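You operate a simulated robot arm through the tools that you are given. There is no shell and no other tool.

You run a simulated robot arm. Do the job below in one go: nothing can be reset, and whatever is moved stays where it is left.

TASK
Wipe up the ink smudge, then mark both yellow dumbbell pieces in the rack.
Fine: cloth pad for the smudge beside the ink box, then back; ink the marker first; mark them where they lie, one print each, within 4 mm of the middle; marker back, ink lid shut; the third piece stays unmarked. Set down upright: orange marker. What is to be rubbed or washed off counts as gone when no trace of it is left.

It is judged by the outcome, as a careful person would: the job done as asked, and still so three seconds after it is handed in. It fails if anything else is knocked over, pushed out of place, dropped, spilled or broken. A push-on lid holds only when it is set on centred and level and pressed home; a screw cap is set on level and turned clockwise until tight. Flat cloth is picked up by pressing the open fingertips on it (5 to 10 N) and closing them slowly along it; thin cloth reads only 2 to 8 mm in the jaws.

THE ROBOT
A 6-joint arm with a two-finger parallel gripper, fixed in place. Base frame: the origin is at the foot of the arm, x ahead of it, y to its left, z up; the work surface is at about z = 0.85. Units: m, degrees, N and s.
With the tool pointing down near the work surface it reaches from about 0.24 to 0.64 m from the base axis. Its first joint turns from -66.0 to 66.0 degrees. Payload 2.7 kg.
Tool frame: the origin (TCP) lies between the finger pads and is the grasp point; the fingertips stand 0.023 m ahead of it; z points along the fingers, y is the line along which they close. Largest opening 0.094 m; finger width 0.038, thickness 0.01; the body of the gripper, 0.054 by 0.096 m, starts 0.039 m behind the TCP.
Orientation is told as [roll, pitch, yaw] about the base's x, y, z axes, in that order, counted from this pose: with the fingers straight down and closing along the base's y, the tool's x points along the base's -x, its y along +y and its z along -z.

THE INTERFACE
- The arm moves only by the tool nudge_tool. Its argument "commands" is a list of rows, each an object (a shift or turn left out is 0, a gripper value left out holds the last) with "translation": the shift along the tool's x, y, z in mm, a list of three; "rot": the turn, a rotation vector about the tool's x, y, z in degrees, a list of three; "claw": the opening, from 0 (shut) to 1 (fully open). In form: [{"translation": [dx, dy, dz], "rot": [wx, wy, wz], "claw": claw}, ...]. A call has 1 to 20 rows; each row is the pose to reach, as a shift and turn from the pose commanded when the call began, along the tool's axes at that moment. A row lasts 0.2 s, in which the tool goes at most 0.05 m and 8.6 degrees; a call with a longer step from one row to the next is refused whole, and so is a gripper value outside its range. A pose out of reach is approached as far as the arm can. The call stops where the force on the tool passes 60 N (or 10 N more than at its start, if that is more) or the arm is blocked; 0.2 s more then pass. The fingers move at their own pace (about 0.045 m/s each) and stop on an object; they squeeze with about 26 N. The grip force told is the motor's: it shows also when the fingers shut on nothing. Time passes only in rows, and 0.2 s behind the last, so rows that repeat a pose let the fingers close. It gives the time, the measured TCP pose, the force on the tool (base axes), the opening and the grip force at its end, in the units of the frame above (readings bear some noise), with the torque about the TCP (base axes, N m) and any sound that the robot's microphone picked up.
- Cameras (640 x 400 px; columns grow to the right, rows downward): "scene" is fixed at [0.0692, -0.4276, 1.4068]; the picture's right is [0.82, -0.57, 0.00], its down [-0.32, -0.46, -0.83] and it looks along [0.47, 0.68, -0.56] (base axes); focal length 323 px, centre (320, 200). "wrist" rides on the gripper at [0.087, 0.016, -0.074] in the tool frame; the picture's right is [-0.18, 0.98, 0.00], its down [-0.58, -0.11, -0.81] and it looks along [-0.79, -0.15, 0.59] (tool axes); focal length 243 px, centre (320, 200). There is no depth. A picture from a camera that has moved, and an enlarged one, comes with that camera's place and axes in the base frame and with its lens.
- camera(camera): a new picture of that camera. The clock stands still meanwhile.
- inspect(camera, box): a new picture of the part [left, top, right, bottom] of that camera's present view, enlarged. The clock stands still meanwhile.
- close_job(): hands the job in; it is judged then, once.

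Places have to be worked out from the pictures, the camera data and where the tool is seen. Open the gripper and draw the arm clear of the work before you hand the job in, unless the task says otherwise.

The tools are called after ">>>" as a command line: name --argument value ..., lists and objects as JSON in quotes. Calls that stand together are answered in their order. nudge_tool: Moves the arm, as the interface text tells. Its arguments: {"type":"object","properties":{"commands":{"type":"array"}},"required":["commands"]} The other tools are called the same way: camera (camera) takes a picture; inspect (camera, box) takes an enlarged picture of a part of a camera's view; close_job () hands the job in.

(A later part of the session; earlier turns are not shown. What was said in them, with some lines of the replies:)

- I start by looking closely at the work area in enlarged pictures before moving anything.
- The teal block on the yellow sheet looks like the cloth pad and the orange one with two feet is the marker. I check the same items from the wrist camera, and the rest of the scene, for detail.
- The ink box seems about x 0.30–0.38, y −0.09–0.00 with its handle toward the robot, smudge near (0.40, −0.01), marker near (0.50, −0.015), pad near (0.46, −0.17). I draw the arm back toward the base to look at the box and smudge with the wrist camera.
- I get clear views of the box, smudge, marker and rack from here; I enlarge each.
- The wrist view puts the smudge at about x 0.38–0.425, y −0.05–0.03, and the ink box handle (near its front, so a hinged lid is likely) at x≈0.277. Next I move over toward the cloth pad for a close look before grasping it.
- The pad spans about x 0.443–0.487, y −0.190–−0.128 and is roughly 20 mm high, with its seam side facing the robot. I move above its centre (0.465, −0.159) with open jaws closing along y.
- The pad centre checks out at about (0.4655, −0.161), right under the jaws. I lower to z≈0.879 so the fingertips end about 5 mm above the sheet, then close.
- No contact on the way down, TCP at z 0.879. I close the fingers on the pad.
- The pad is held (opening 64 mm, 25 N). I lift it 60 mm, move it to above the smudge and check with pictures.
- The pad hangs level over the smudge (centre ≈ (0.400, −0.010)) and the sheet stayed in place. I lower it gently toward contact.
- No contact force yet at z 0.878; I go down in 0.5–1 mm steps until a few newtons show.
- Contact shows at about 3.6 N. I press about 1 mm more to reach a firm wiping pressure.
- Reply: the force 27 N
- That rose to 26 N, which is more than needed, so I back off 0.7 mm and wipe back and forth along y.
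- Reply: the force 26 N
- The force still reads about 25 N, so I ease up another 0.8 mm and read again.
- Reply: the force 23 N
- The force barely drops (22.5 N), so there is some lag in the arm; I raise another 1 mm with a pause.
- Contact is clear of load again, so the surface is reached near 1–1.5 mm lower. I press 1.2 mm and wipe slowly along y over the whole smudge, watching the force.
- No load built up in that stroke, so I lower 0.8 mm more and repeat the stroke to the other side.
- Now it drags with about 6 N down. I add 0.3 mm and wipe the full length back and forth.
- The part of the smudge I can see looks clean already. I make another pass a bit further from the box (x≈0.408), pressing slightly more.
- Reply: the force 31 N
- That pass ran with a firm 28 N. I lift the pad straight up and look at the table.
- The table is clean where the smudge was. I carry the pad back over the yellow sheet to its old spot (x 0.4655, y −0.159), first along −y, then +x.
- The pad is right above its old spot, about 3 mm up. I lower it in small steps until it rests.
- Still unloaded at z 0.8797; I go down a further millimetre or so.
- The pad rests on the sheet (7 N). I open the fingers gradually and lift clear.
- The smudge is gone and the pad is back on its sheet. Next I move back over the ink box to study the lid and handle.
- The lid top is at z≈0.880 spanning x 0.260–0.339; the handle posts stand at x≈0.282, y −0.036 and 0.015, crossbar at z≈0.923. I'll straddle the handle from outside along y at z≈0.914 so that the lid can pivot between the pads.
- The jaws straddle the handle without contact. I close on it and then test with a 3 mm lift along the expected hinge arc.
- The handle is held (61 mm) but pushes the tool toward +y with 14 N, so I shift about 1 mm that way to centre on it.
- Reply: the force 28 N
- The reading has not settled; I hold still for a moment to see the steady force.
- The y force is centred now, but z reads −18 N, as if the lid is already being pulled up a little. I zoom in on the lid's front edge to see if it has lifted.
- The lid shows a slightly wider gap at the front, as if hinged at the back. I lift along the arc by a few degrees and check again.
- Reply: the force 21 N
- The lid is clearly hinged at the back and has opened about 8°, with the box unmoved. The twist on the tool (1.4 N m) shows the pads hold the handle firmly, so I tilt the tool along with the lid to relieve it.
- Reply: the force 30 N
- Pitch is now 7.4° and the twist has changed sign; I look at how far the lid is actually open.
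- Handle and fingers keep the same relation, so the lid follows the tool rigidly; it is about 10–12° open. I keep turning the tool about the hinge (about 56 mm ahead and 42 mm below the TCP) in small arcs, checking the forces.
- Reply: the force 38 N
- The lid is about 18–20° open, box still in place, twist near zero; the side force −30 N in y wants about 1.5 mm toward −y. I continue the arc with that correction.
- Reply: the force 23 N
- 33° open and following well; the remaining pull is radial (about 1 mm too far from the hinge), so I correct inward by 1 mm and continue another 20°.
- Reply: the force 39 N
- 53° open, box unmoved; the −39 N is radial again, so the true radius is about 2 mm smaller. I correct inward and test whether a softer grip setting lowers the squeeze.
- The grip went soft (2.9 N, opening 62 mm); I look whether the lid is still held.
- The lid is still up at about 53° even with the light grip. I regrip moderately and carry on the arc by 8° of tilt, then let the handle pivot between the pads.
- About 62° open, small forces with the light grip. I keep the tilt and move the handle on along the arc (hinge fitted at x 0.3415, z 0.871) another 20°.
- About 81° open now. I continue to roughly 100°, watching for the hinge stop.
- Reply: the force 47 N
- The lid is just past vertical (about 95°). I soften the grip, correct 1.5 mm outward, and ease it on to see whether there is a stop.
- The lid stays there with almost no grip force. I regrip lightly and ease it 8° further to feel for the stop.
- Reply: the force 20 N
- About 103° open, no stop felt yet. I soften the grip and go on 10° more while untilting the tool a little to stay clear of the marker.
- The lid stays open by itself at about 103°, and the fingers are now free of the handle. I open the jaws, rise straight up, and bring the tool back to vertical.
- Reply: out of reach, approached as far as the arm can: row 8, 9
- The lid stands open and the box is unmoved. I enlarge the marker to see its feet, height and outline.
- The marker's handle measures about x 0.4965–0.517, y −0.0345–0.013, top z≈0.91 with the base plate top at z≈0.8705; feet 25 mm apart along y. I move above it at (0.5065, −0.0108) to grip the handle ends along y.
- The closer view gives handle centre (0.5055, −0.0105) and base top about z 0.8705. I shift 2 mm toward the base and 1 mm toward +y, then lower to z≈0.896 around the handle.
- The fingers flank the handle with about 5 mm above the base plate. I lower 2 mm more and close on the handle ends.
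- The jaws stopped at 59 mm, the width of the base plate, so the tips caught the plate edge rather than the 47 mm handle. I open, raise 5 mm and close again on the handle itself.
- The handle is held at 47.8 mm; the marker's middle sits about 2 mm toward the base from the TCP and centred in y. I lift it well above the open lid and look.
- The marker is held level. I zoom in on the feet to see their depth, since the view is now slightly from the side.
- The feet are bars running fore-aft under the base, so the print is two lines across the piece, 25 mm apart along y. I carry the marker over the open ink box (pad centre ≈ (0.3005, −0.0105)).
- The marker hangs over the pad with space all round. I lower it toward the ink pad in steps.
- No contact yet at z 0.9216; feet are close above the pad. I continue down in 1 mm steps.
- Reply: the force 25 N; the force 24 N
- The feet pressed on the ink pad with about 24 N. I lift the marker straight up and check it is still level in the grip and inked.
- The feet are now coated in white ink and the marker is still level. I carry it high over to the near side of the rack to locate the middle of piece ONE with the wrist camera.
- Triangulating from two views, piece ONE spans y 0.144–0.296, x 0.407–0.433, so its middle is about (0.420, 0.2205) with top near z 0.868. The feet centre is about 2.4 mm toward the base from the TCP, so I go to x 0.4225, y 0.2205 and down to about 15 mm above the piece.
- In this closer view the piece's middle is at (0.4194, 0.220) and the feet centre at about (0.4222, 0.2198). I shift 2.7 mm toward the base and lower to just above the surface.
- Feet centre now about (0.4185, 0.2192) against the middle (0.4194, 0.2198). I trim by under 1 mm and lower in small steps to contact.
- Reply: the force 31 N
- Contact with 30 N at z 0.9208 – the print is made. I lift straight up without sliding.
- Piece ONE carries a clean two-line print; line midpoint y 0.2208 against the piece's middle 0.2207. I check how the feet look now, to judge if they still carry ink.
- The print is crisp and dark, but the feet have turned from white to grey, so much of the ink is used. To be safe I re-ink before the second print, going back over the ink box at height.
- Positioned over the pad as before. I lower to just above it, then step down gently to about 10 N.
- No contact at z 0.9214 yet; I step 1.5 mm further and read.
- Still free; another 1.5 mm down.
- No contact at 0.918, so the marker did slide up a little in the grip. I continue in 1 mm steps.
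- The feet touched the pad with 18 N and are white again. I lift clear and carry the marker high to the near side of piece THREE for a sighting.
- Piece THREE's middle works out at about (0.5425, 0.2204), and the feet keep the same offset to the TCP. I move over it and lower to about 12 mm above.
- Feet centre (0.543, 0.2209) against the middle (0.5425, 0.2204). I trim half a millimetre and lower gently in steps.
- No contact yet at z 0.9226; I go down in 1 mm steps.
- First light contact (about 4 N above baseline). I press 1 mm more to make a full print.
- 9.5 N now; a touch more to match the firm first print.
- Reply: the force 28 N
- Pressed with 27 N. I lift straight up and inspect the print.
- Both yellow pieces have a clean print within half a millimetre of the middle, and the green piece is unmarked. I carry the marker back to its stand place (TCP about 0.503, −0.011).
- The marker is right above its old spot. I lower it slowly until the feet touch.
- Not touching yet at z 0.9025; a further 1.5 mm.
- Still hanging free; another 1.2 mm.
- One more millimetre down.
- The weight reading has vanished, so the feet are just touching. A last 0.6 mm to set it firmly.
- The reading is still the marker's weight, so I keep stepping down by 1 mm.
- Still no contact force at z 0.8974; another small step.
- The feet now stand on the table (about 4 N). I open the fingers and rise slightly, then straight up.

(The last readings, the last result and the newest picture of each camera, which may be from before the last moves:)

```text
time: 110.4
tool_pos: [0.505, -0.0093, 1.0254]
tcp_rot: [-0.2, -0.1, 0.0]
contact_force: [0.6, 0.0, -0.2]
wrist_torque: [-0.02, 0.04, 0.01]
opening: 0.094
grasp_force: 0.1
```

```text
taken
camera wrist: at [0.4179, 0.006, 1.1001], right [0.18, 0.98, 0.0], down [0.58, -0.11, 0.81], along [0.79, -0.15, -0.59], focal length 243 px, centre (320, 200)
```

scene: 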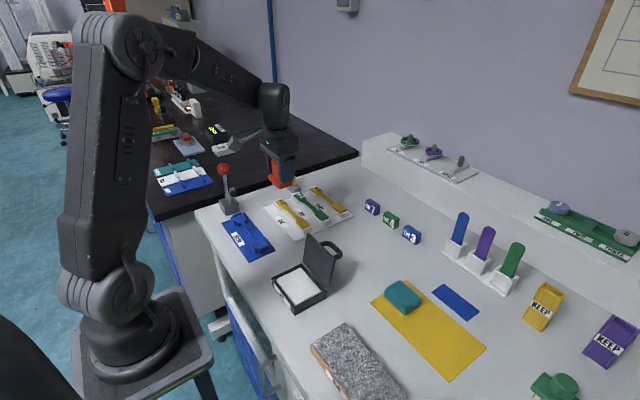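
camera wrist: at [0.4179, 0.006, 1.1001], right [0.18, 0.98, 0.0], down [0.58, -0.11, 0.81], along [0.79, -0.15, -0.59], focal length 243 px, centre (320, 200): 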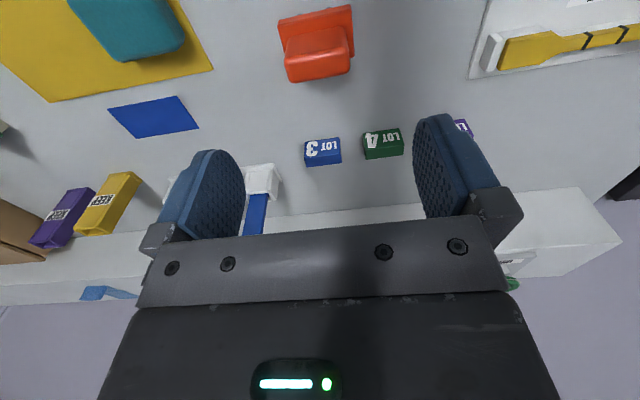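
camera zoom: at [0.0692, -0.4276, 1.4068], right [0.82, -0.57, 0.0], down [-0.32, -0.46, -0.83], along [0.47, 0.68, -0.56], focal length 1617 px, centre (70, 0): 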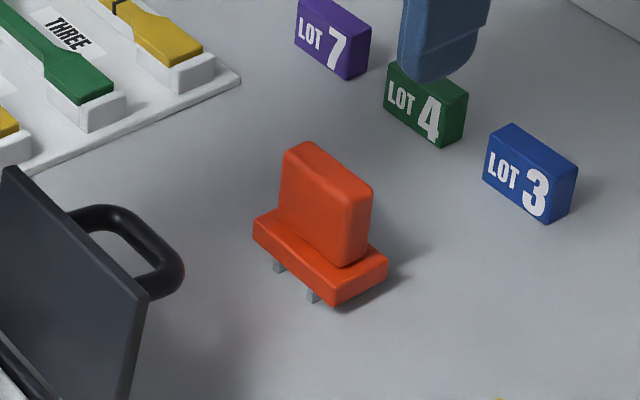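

The marker stands upright in its place. Now for closing the ink lid: I move above the open lid's handle and tilt the tool about 57° as on the way out.

>>> nudge_tool --commands '[{"translation": [35, 0, 5], "claw": 1}, {"translation": [70, 0, 15]}, {"translation": [105, 0, 25]}, {"translation": [105, 0, 25]}]'

>>> nudge_tool --commands '[{"rot": [0, 8, 0], "claw": 1}, {"rot": [0, 16, 0]}, {"rot": [0, 24, 0]}, {"rot": [0, 32, 0]}, {"rot": [0, 40, 0]}, {"rot": [0, 48, 0]}, {"rot": [0, 56, 0]}, {"rot": [0, 57, 0]}, {"rot": [0, 57, 0]}]'

>>> camera --camera "wrist"

>>> inspect --camera "scene" --box '[260, 200, 400, 310]'

```text
time: 111.4
tool_pos: [0.399, -0.0105, 0.9998]
tcp_rot: [0.1, -0.1, 0.2]
contact_force: [-0.6, -0.4, 0.4]
wrist_torque: [-0.02, 0.0, -0.02]
opening: 0.0938
grasp_force: 0.1
```

```text
time: 113.4
tool_pos: [0.399, -0.0123, 0.9979]
tcp_rot: [-0.1, 57.0, 0.0]
contact_force: [-0.2, 0.2, -0.2]
wrist_torque: [0.02, 0.03, -0.01]
opening: 0.0937
grasp_force: 0.2
```

```text
taken
camera wrist: at [0.4154, 0.0045, 1.1128], right [0.1, 0.98, -0.16], down [0.99, -0.11, -0.05], along [-0.06, -0.15, -0.99], focal length 243 px, centre (320, 200)
```

wrist: 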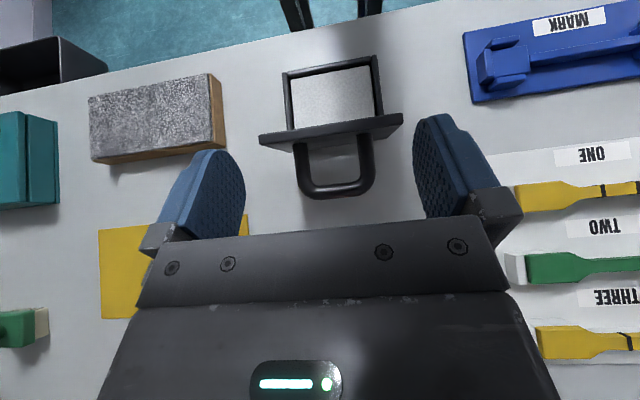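

```text
3.64 times, centred on (330, 255) of scene
camera zoom: at [0.0692, -0.4276, 1.4068], right [0.82, -0.57, 0.0], down [-0.32, -0.46, -0.83], along [0.47, 0.68, -0.56], focal length 1176 px, centre (284, 0)
```

zoom: 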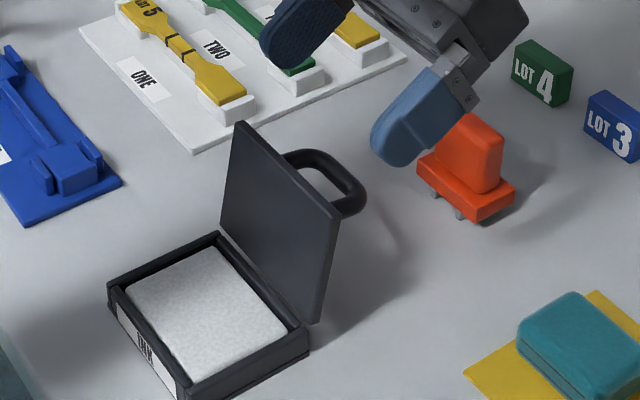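

The lid still stands at about 102° and the handle is centred below. I descend with an x offset so the fingers stay clear of the lid's edge, stopping level with the handle.

>>> nudge_tool --commands '[{"translation": [-19, 1.5, 7.5], "claw": 1}, {"translation": [-35.7, 1.5, 18.4]}, {"translation": [-52.5, 1.5, 29.3]}, {"translation": [-67.2, 1.5, 38.8]}, {"translation": [-67.2, 1.5, 38.8]}]'

>>> camera --camera "wrist"

>>> inspect --camera "scene" --box '[260, 210, 400, 310]'

```text
time: 114.6
tool_pos: [0.4032, -0.01, 0.9201]
tcp_rot: [-0.2, 56.9, 0.0]
contact_force: [-0.8, -0.5, 0.1]
wrist_torque: [0.01, -0.02, 0.0]
opening: 0.0939
grasp_force: 0.1
```

```text
taken
camera wrist: at [0.419, 0.0063, 1.0342], right [0.1, 0.98, -0.16], down [0.99, -0.11, -0.05], along [-0.06, -0.15, -0.99], focal length 243 px, centre (320, 200)
```

wrist: 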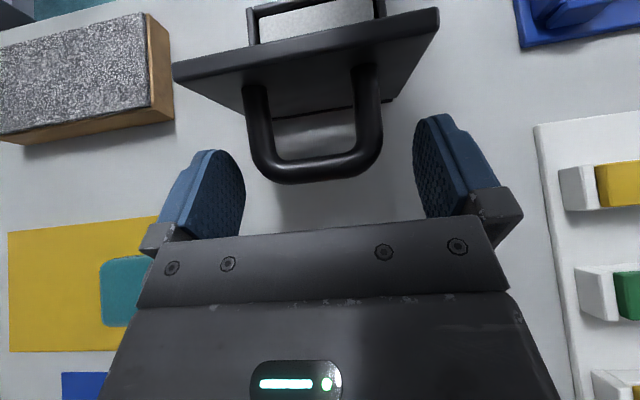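

```text
4.00 times, centred on (330, 260) of scene
camera zoom: at [0.0692, -0.4276, 1.4068], right [0.82, -0.57, 0.0], down [-0.32, -0.46, -0.83], along [0.47, 0.68, -0.56], focal length 1293 px, centre (280, -40)
```

zoom: 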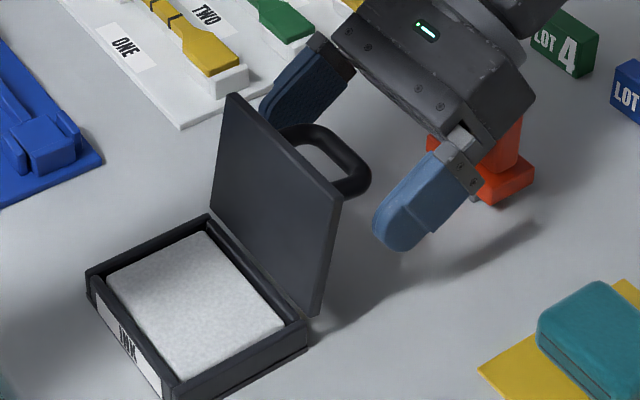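

The handle lies just ahead between the open fingers. I advance 9 mm toward it and close lightly.

>>> nudge_tool --commands '[{"translation": [2, -0.5, 4], "claw": 1}, {"translation": [3.95, -0.5, 7.9]}, {"translation": [3.95, -0.5, 7.9], "claw": 0.85}, {"translation": [3.95, -0.5, 7.9], "claw": 0.75}, {"translation": [3.95, -0.5, 7.9], "claw": 0.66}, {"translation": [3.95, -0.5, 7.9], "claw": 0.62}, {"translation": [3.95, -0.5, 7.9], "claw": 0.62}]'

>>> camera --camera "wrist"

>>> inspect --camera "scene" --box '[260, 210, 400, 310]'

```text
time: 116.2
tool_pos: [0.3961, -0.0108, 0.9206]
tcp_rot: [-0.2, 56.9, 0.0]
contact_force: [-0.5, 1.6, 0.2]
wrist_torque: [0.19, 0.0, -0.23]
opening: 0.0605
grasp_force: 45.0
```

```text
taken
camera wrist: at [0.4107, 0.0061, 1.0342], right [0.1, 0.98, -0.15], down [0.99, -0.11, -0.05], along [-0.06, -0.15, -0.99], focal length 243 px, centre (320, 200)
```

wrist: 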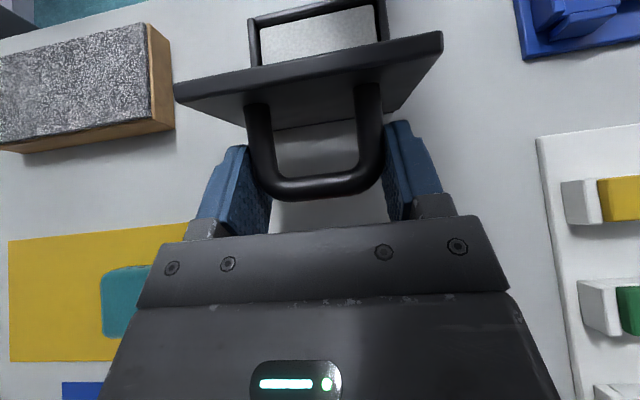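

```text
4.00 times, centred on (330, 260) of scene
camera zoom: at [0.0692, -0.4276, 1.4069], right [0.82, -0.57, 0.0], down [-0.32, -0.46, -0.83], along [0.47, 0.68, -0.56], focal length 1293 px, centre (280, -40)
```

zoom: 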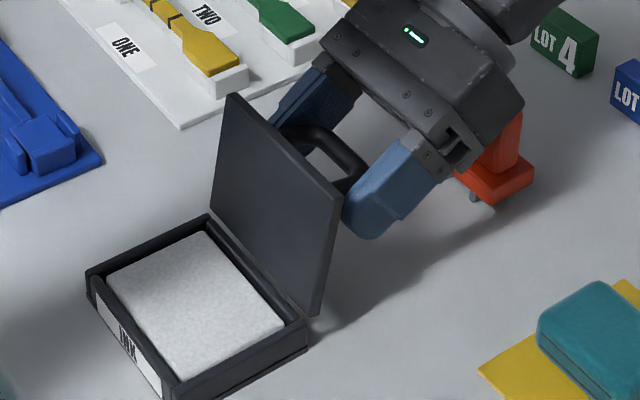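

The handle is gripped evenly (60.5 mm, side force near zero). I start closing: moving along the arc toward the box by 20° with the handle pivoting between the pads.

>>> nudge_tool --commands '[{"translation": [6.25, 0, 1.18], "claw": 0.62}, {"translation": [12.37, 0, 3.04]}, {"translation": [18.3, 0, 5.38]}, {"translation": [24.0, 0, 8.23]}, {"translation": [24.0, 0, 8.23]}]'

>>> inspect --camera "scene" --box '[260, 210, 400, 320]'

```text
time: 117.4
tool_pos: [0.3752, -0.01, 0.9369]
tcp_rot: [-0.1, 56.7, 0.0]
contact_force: [8.0, 2.9, -7.6]
wrist_torque: [0.04, -0.75, -0.25]
opening: 0.0609
grasp_force: 45.0
```

```text
3.64 times, centred on (330, 265) of scene
camera zoom: at [0.0695, -0.4275, 1.4069], right [0.82, -0.57, 0.0], down [-0.32, -0.46, -0.83], along [0.47, 0.68, -0.56], focal length 1176 px, centre (284, -36)
```

zoom: 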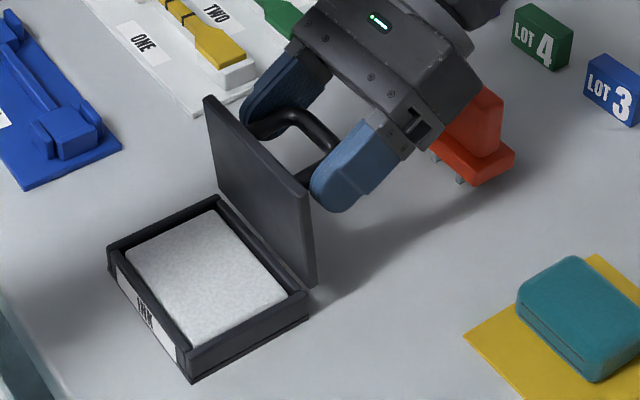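

About 80° now with small forces. I continue the arc by another 25°.

>>> nudge_tool --commands '[{"translation": [5.45, 0, 3.25], "claw": 0.62}, {"translation": [10.57, 0, 7.08]}, {"translation": [15.38, 0, 11.34]}, {"translation": [19.77, 0, 15.88]}, {"translation": [23.77, 0, 20.91]}, {"translation": [23.77, 0, 20.91]}]'

>>> inspect --camera "scene" --box '[260, 210, 400, 320]'

>>> camera --camera "wrist"

```text
time: 118.8
tool_pos: [0.3459, -0.0105, 0.9434]
tcp_rot: [0.0, 56.4, 0.0]
contact_force: [21.4, 17.4, -18.8]
wrist_torque: [0.13, -1.58, -0.72]
opening: 0.0608
grasp_force: 45.2
```

```text
3.64 times, centred on (330, 265) of scene
camera zoom: at [0.0699, -0.4271, 1.407], right [0.82, -0.57, 0.0], down [-0.32, -0.46, -0.83], along [0.47, 0.68, -0.56], focal length 1176 px, centre (284, -36)
```

zoom: 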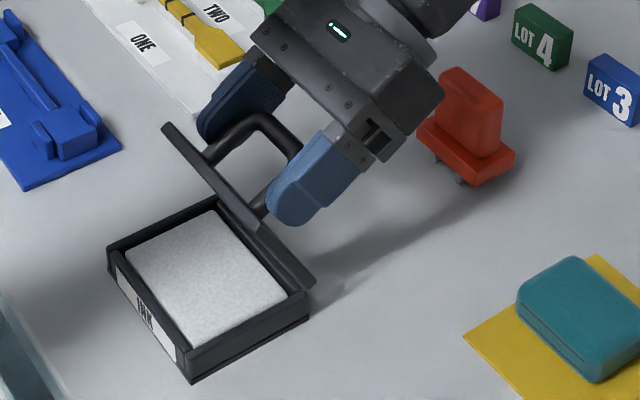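

```text
taken
camera wrist: at [0.3597, 0.0061, 1.0571], right [0.1, 0.98, -0.15], down [0.99, -0.11, -0.04], along [-0.05, -0.15, -0.99], focal length 243 px, centre (320, 200)
```

wrist: 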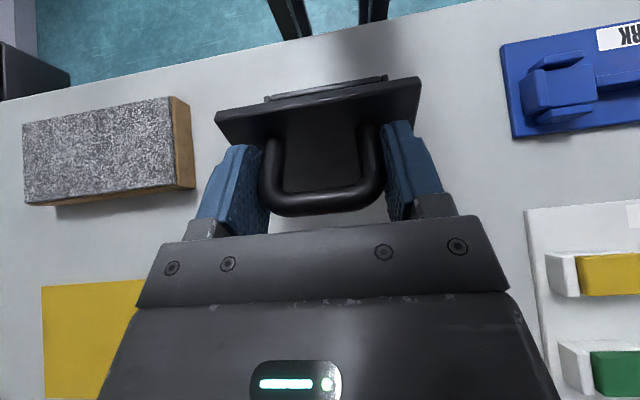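

The lid is at about 57°, and the twist shows the tool should now tilt back along with it. I rotate tool and lid together about the hinge, closing by 20°, with small centring corrections.

>>> nudge_tool --commands '[{"translation": [2.8, 0.4, 5.8], "rot": [0, -7, 0], "claw": 0.62}, {"translation": [5.9, 0.8, 11.3], "rot": [0, -13.5, 0]}, {"translation": [8.5, 0.8, 17.0], "rot": [0, -19, 0]}, {"translation": [10.6, 0.8, 22.9], "rot": [0, -24, 0]}, {"translation": [10.6, 0.8, 22.9], "rot": [0, -24, 0]}]'

>>> inspect --camera "scene" --box '[250, 220, 370, 320]'

```text
time: 120.0
tool_pos: [0.3183, -0.0103, 0.9405]
tcp_rot: [-0.1, 33.1, 0.0]
contact_force: [0.9, 2.8, -29.8]
wrist_torque: [0.44, 0.54, -0.29]
opening: 0.0607
grasp_force: 45.2
```

```text
4.00 times, centred on (310, 270) of scene
camera zoom: at [0.0695, -0.4276, 1.4068], right [0.82, -0.57, 0.0], down [-0.32, -0.46, -0.83], along [0.47, 0.68, -0.56], focal length 1293 px, centre (360, -80)
```

zoom: 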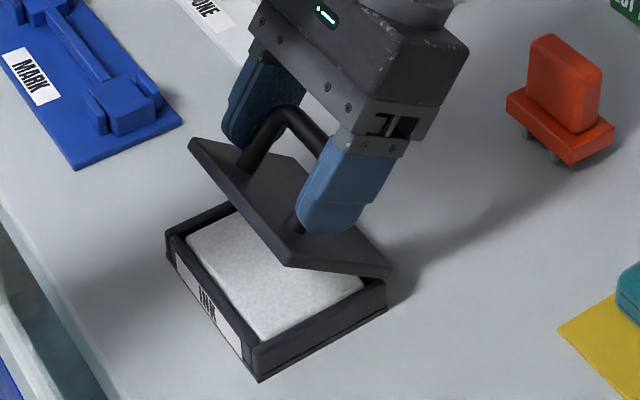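

About 35° left to close. I correct 1.2 mm inward and continue another 20°.

>>> nudge_tool --commands '[{"translation": [2.6, 0, 5.9], "rot": [0, -4, 0], "claw": 0.62}, {"translation": [5.7, 0, 11.4], "rot": [0, -9, 0]}, {"translation": [8.3, 0, 17.1], "rot": [0, -14, 0]}, {"translation": [10.4, 0, 23.0], "rot": [0, -19, 0]}, {"translation": [10.4, 0, 23.0], "rot": [0, -19, 0]}]'

>>> inspect --camera "scene" --box '[250, 220, 370, 320]'

```text
time: 121.2
tool_pos: [0.2962, -0.0102, 0.9266]
tcp_rot: [0.0, 13.9, 0.1]
contact_force: [-8.9, 5.6, 27.1]
wrist_torque: [0.58, -0.74, 0.03]
opening: 0.0611
grasp_force: 45.2
```

```text
4.00 times, centred on (310, 270) of scene
camera zoom: at [0.0686, -0.4274, 1.4069], right [0.82, -0.57, 0.0], down [-0.31, -0.46, -0.83], along [0.47, 0.68, -0.56], focal length 1293 px, centre (360, -80)
```

zoom: 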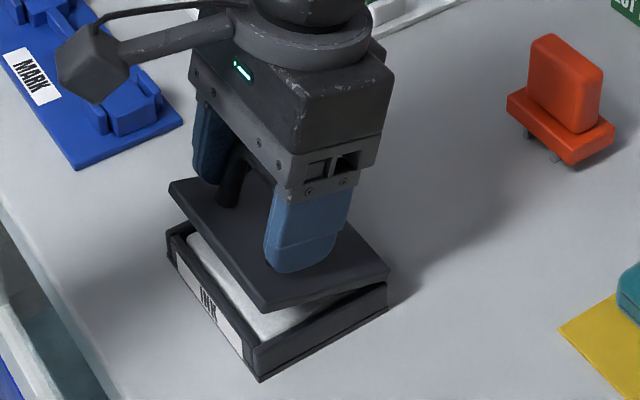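

About 15° left. I correct outward 1.2 mm and close 10° more.

>>> nudge_tool --commands '[{"translation": [4.6, 0, 4.4], "rot": [0, -5.5, 0], "claw": 0.62}, {"translation": [7.7, 0, 9.9], "rot": [0, -10.5, 0]}, {"translation": [7.7, 0, 9.9], "rot": [0, -10.5, 0]}]'

>>> inspect --camera "scene" --box '[250, 240, 350, 320]'

```text
time: 122.0
tool_pos: [0.2881, -0.0109, 0.9181]
tcp_rot: [-0.1, 3.5, 0.0]
contact_force: [-2.0, -11.2, -1.7]
wrist_torque: [0.31, 0.0, -0.1]
opening: 0.0609
grasp_force: 45.5
```

```text
5.00 times, centred on (300, 280) of scene
camera zoom: at [0.0691, -0.4279, 1.4068], right [0.82, -0.57, 0.0], down [-0.32, -0.46, -0.83], along [0.47, 0.69, -0.56], focal length 1617 px, centre (420, -200)
```

zoom: 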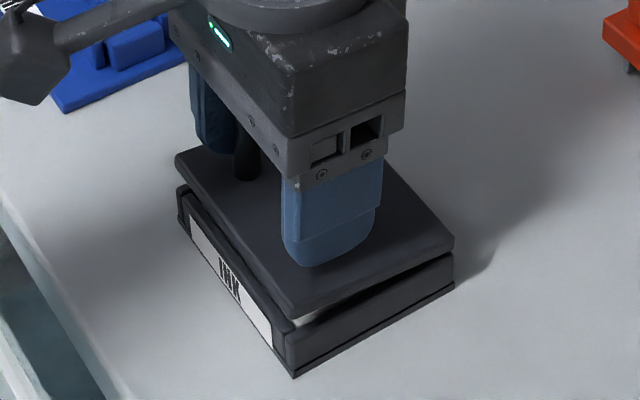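

About 5° left. I close the rest in two small steps watching the force.

>>> nudge_tool --commands '[{"translation": [2.2, -0.3, 3.1], "rot": [0, -2.5, 0], "claw": 0.62}, {"translation": [2.2, -0.3, 3.1], "rot": [0, -2.5, 0]}]'

>>> nudge_tool --commands '[{"translation": [0.7, 0, 1.0], "rot": [0, -1, 0], "claw": 0.62}, {"translation": [1.2, 0, 2.0], "rot": [0, -1.2, 0]}, {"translation": [1.2, 0, 2.0], "rot": [0, -1.2, 0]}]'

>>> inspect --camera "scene" --box '[250, 240, 350, 320]'

```text
time: 122.6
tool_pos: [0.2855, -0.0107, 0.9146]
tcp_rot: [0.0, 0.8, -0.1]
contact_force: [3.2, -9.8, 0.0]
wrist_torque: [0.02, -0.21, -0.28]
opening: 0.0606
grasp_force: 45.4
```

```text
time: 123.4
tool_pos: [0.2856, -0.0094, 0.9159]
tcp_rot: [0.0, -0.4, 0.2]
contact_force: [6.3, 2.1, 1.1]
wrist_torque: [0.81, -0.38, -0.2]
opening: 0.0607
grasp_force: 44.6
```

```text
5.00 times, centred on (300, 280) of scene
camera zoom: at [0.0693, -0.4275, 1.4069], right [0.82, -0.57, 0.0], down [-0.32, -0.46, -0.83], along [0.47, 0.68, -0.56], focal length 1617 px, centre (420, -200)
```

zoom: 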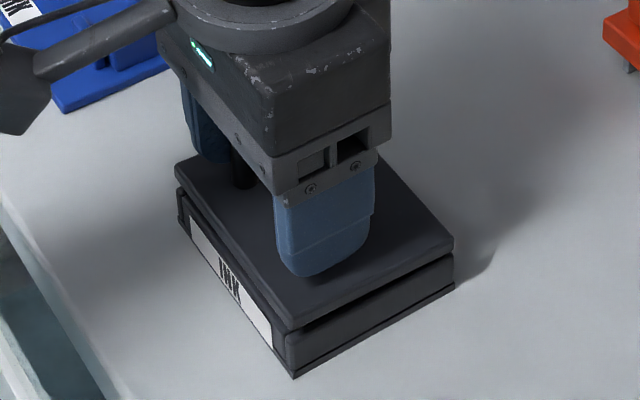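

The lid is almost flush. I press down a couple of millimetres more to shut it fully, watching the force.

>>> nudge_tool --commands '[{"translation": [0.5, 0, 1.0], "claw": 0.62}, {"translation": [0.8, 0, 2.0]}, {"translation": [0.8, 0, 2.0]}]'

>>> inspect --camera "scene" --box '[250, 240, 350, 320]'

```text
time: 124.2
tool_pos: [0.285, -0.0104, 0.9137]
tcp_rot: [0.1, -0.5, 0.1]
contact_force: [6.3, 21.3, 17.4]
wrist_torque: [0.97, -1.38, -0.21]
opening: 0.0611
grasp_force: 44.5
```

```text
5.00 times, centred on (300, 280) of scene
camera zoom: at [0.0691, -0.4271, 1.407], right [0.82, -0.57, 0.0], down [-0.32, -0.46, -0.83], along [0.47, 0.68, -0.56], focal length 1617 px, centre (420, -200)
```

zoom: 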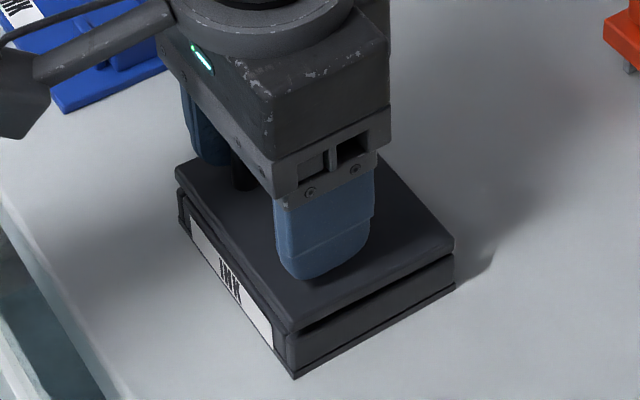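

The lid looks flush again. I open the fingers and then press the lid top lightly with the fingertips to make sure it is fully shut.

>>> nudge_tool --commands '[{"claw": 0.68}, {"claw": 0.75}, {"claw": 0.85}, {"claw": 0.85}]'

>>> nudge_tool --commands '[{"translation": [0, 0, 3], "claw": 0.85}, {"translation": [0, 0, 6]}, {"translation": [0, 0, 8]}, {"translation": [0, 0, 8]}]'

```text
time: 125.2
tool_pos: [0.2832, -0.0115, 0.9126]
tcp_rot: [-0.1, -0.3, 0.2]
contact_force: [0.2, -0.3, 0.7]
wrist_torque: [0.01, -0.01, -0.02]
opening: 0.0798
grasp_force: 0.1
```

```text
time: 126.2
tool_pos: [0.284, -0.012, 0.9052]
tcp_rot: [0.0, -0.3, 0.2]
contact_force: [-1.9, -0.5, 4.2]
wrist_torque: [0.17, 0.1, 0.07]
opening: 0.0799
grasp_force: 0.0
```

The fingertips touch the lid at z≈0.882 (4 N). One millimetre more to press it home.

>>> nudge_tool --commands '[{"translation": [0, 0, 0.8], "claw": 0.85}, {"translation": [0, 0, 1.5]}, {"translation": [0, 0, 1.5]}]'

```text
time: 127.0
tool_pos: [0.2844, -0.0102, 0.9054]
tcp_rot: [0.0, -0.4, 0.2]
contact_force: [-7.9, -12.0, 41.4]
wrist_torque: [0.62, -0.17, 0.14]
opening: 0.0795
grasp_force: 0.1
```

Pressed home with about 41 N. I lift away with open jaws, then check the whole scene.

>>> nudge_tool --commands '[{"translation": [0, 0, -2], "claw": 0.85}, {"translation": [0, 0, -12], "claw": 1}, {"translation": [0, 0, -45]}, {"translation": [0, 0, -90]}, {"translation": [0, 0, -130]}, {"translation": [0, 0, -170]}, {"translation": [0, 0, -170]}]'

>>> camera --camera "scene"

>>> inspect --camera "scene" --box '[250, 240, 350, 320]'

>>> camera --camera "wrist"

```text
time: 128.6
tool_pos: [0.2819, -0.012, 1.0741]
tcp_rot: [-0.1, -0.2, 0.1]
contact_force: [-0.2, 0.1, -0.1]
wrist_torque: [0.0, 0.02, 0.04]
opening: 0.0942
grasp_force: 0.0
```

```text
taken
```

scene: 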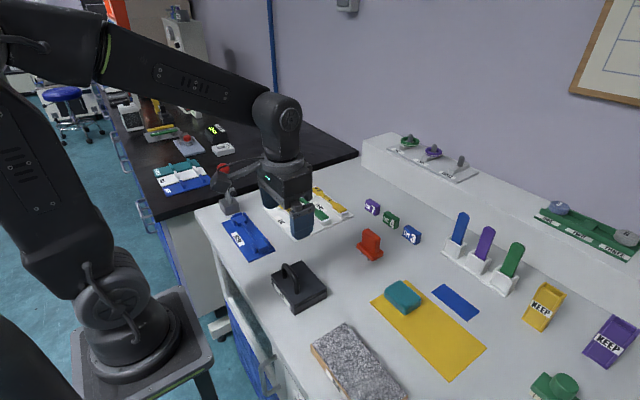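

```text
5.00 times, centred on (300, 280) of scene
camera zoom: at [0.0692, -0.4276, 1.4068], right [0.82, -0.57, 0.0], down [-0.32, -0.46, -0.83], along [0.47, 0.68, -0.56], focal length 1617 px, centre (420, -200)
```

zoom: 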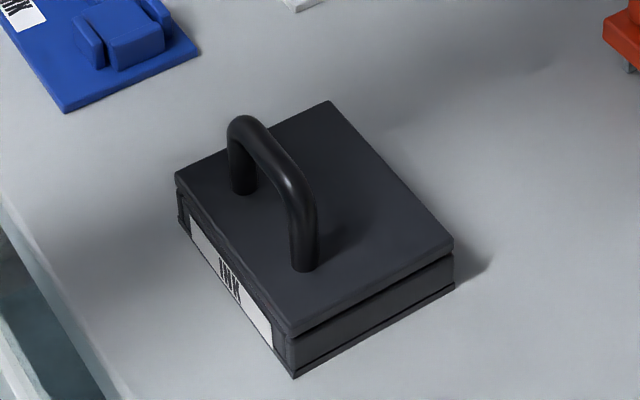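

```text
taken
camera wrist: at [0.1951, 0.0035, 1.1487], right [0.18, 0.98, 0.0], down [0.58, -0.11, 0.81], along [0.8, -0.15, -0.59], focal length 243 px, centre (320, 200)
```

wrist: 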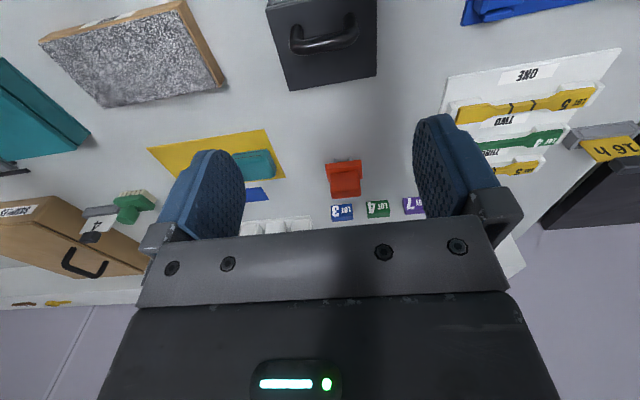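

The box is shut and in its old place. I check the smudge area, marker and rack once more in close-up.

>>> inspect --camera "scene" --box '[310, 225, 430, 320]'

>>> inspect --camera "wrist" --box '[260, 70, 420, 220]'

>>> inspect --camera "wrist" --box '[430, 40, 640, 181]'

```text
4.21 times, centred on (370, 272) of scene
camera zoom: at [0.0692, -0.4276, 1.4068], right [0.82, -0.57, 0.0], down [-0.32, -0.46, -0.83], along [0.47, 0.68, -0.56], focal length 1362 px, centre (110, -105)
```

zoom: 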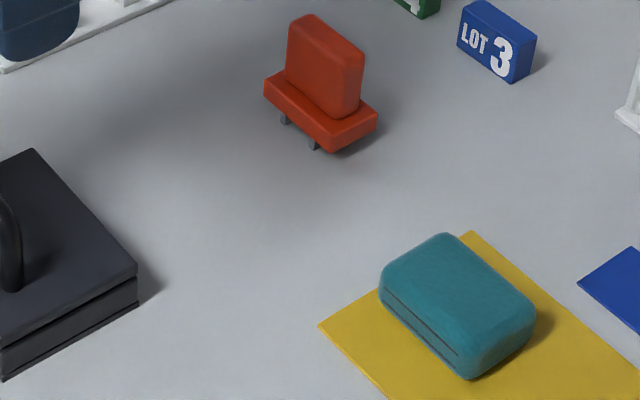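

```text
2.67 times, centred on (340, 145) of wrist
camera zoom: at [0.1951, 0.0035, 1.1487], right [0.18, 0.98, 0.0], down [0.58, -0.11, 0.81], along [0.8, -0.15, -0.59], focal length 647 px, centre (267, 347)
```

zoom: 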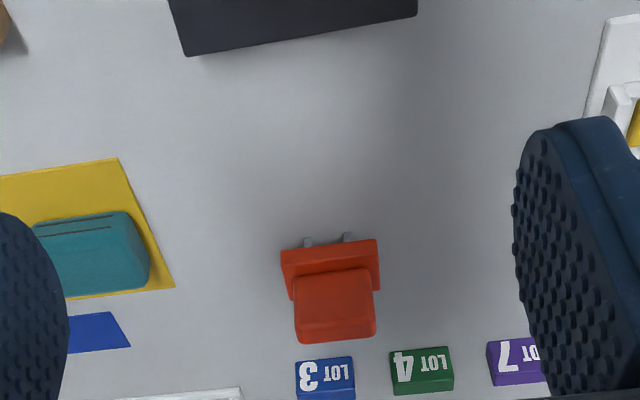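

```text
2.84 times, centred on (535, 110) of wrist
camera zoom: at [0.1951, 0.0035, 1.1487], right [0.18, 0.98, 0.0], down [0.58, -0.11, 0.81], along [0.8, -0.15, -0.59], focal length 688 px, centre (-290, 454)
```

zoom: 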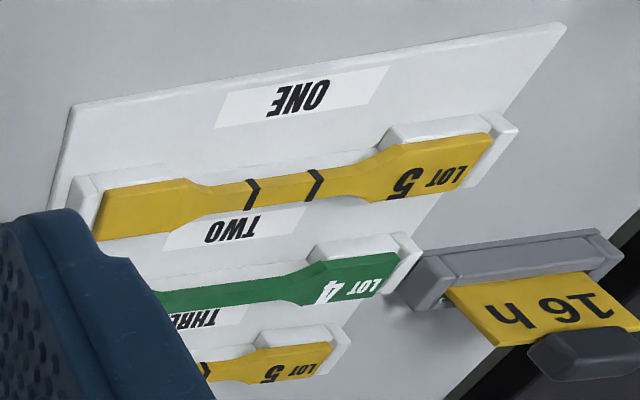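

Everything is in order: table clean, pad on its sheet, both yellow pieces marked, green one unmarked, marker upright, lid shut. I draw the open gripper up and clear of the work.

>>> nudge_tool --commands '[{"translation": [-20, -15, -30], "claw": 1}, {"translation": [-45, -40, -60]}, {"translation": [-70, -65, -90]}, {"translation": [-94, -86, -115]}, {"translation": [-94, -86, -115]}]'

>>> camera --camera "scene"

```text
time: 129.8
tool_pos: [0.3754, -0.1014, 1.1906]
tcp_rot: [-0.1, -0.2, 0.1]
contact_force: [0.0, 0.5, 0.4]
wrist_torque: [-0.02, 0.01, -0.01]
opening: 0.0941
grasp_force: 0.1
```

```text
taken
```

scene: 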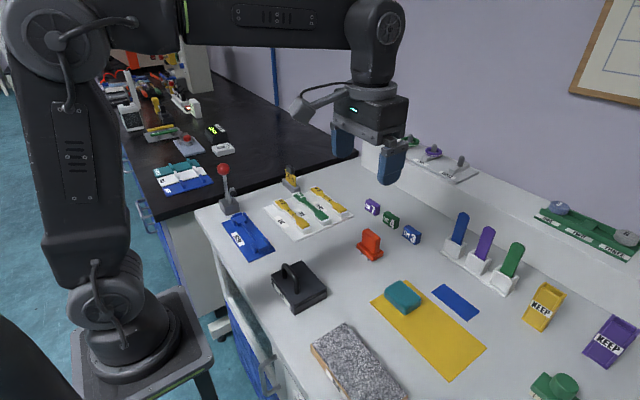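

The arm is back at its start pose, clear of everything, and the scene matches what was asked. I hand the job in.

>>> close_job

```text
The job is handed in.
```

The job is done and handed in. The ink smudge is wiped up, and both yellow dumbbell pieces are marked where they lie in the rack.

- **Smudge:** I wiped it with the cloth pad, and close-up pictures show no trace left. The pad is back on its yellow sheet.
- **Marks:** Pieces ONE and THREE each carry one two-line print, both about 0.5 mm or less from the middle. The green piece, TWO, is unmarked.
- **Ink:** I inked the marker before the first print, then again before the second because its feet had gone grey.
- **Put back:** The orange marker stands upright within a few millimetres of its old spot, though its feet may still carry a little ink. The ink lid is shut and pressed down, and the box did not move.

In the final pictures nothing else looked moved or knocked over. The gripper is open and clear of the work.
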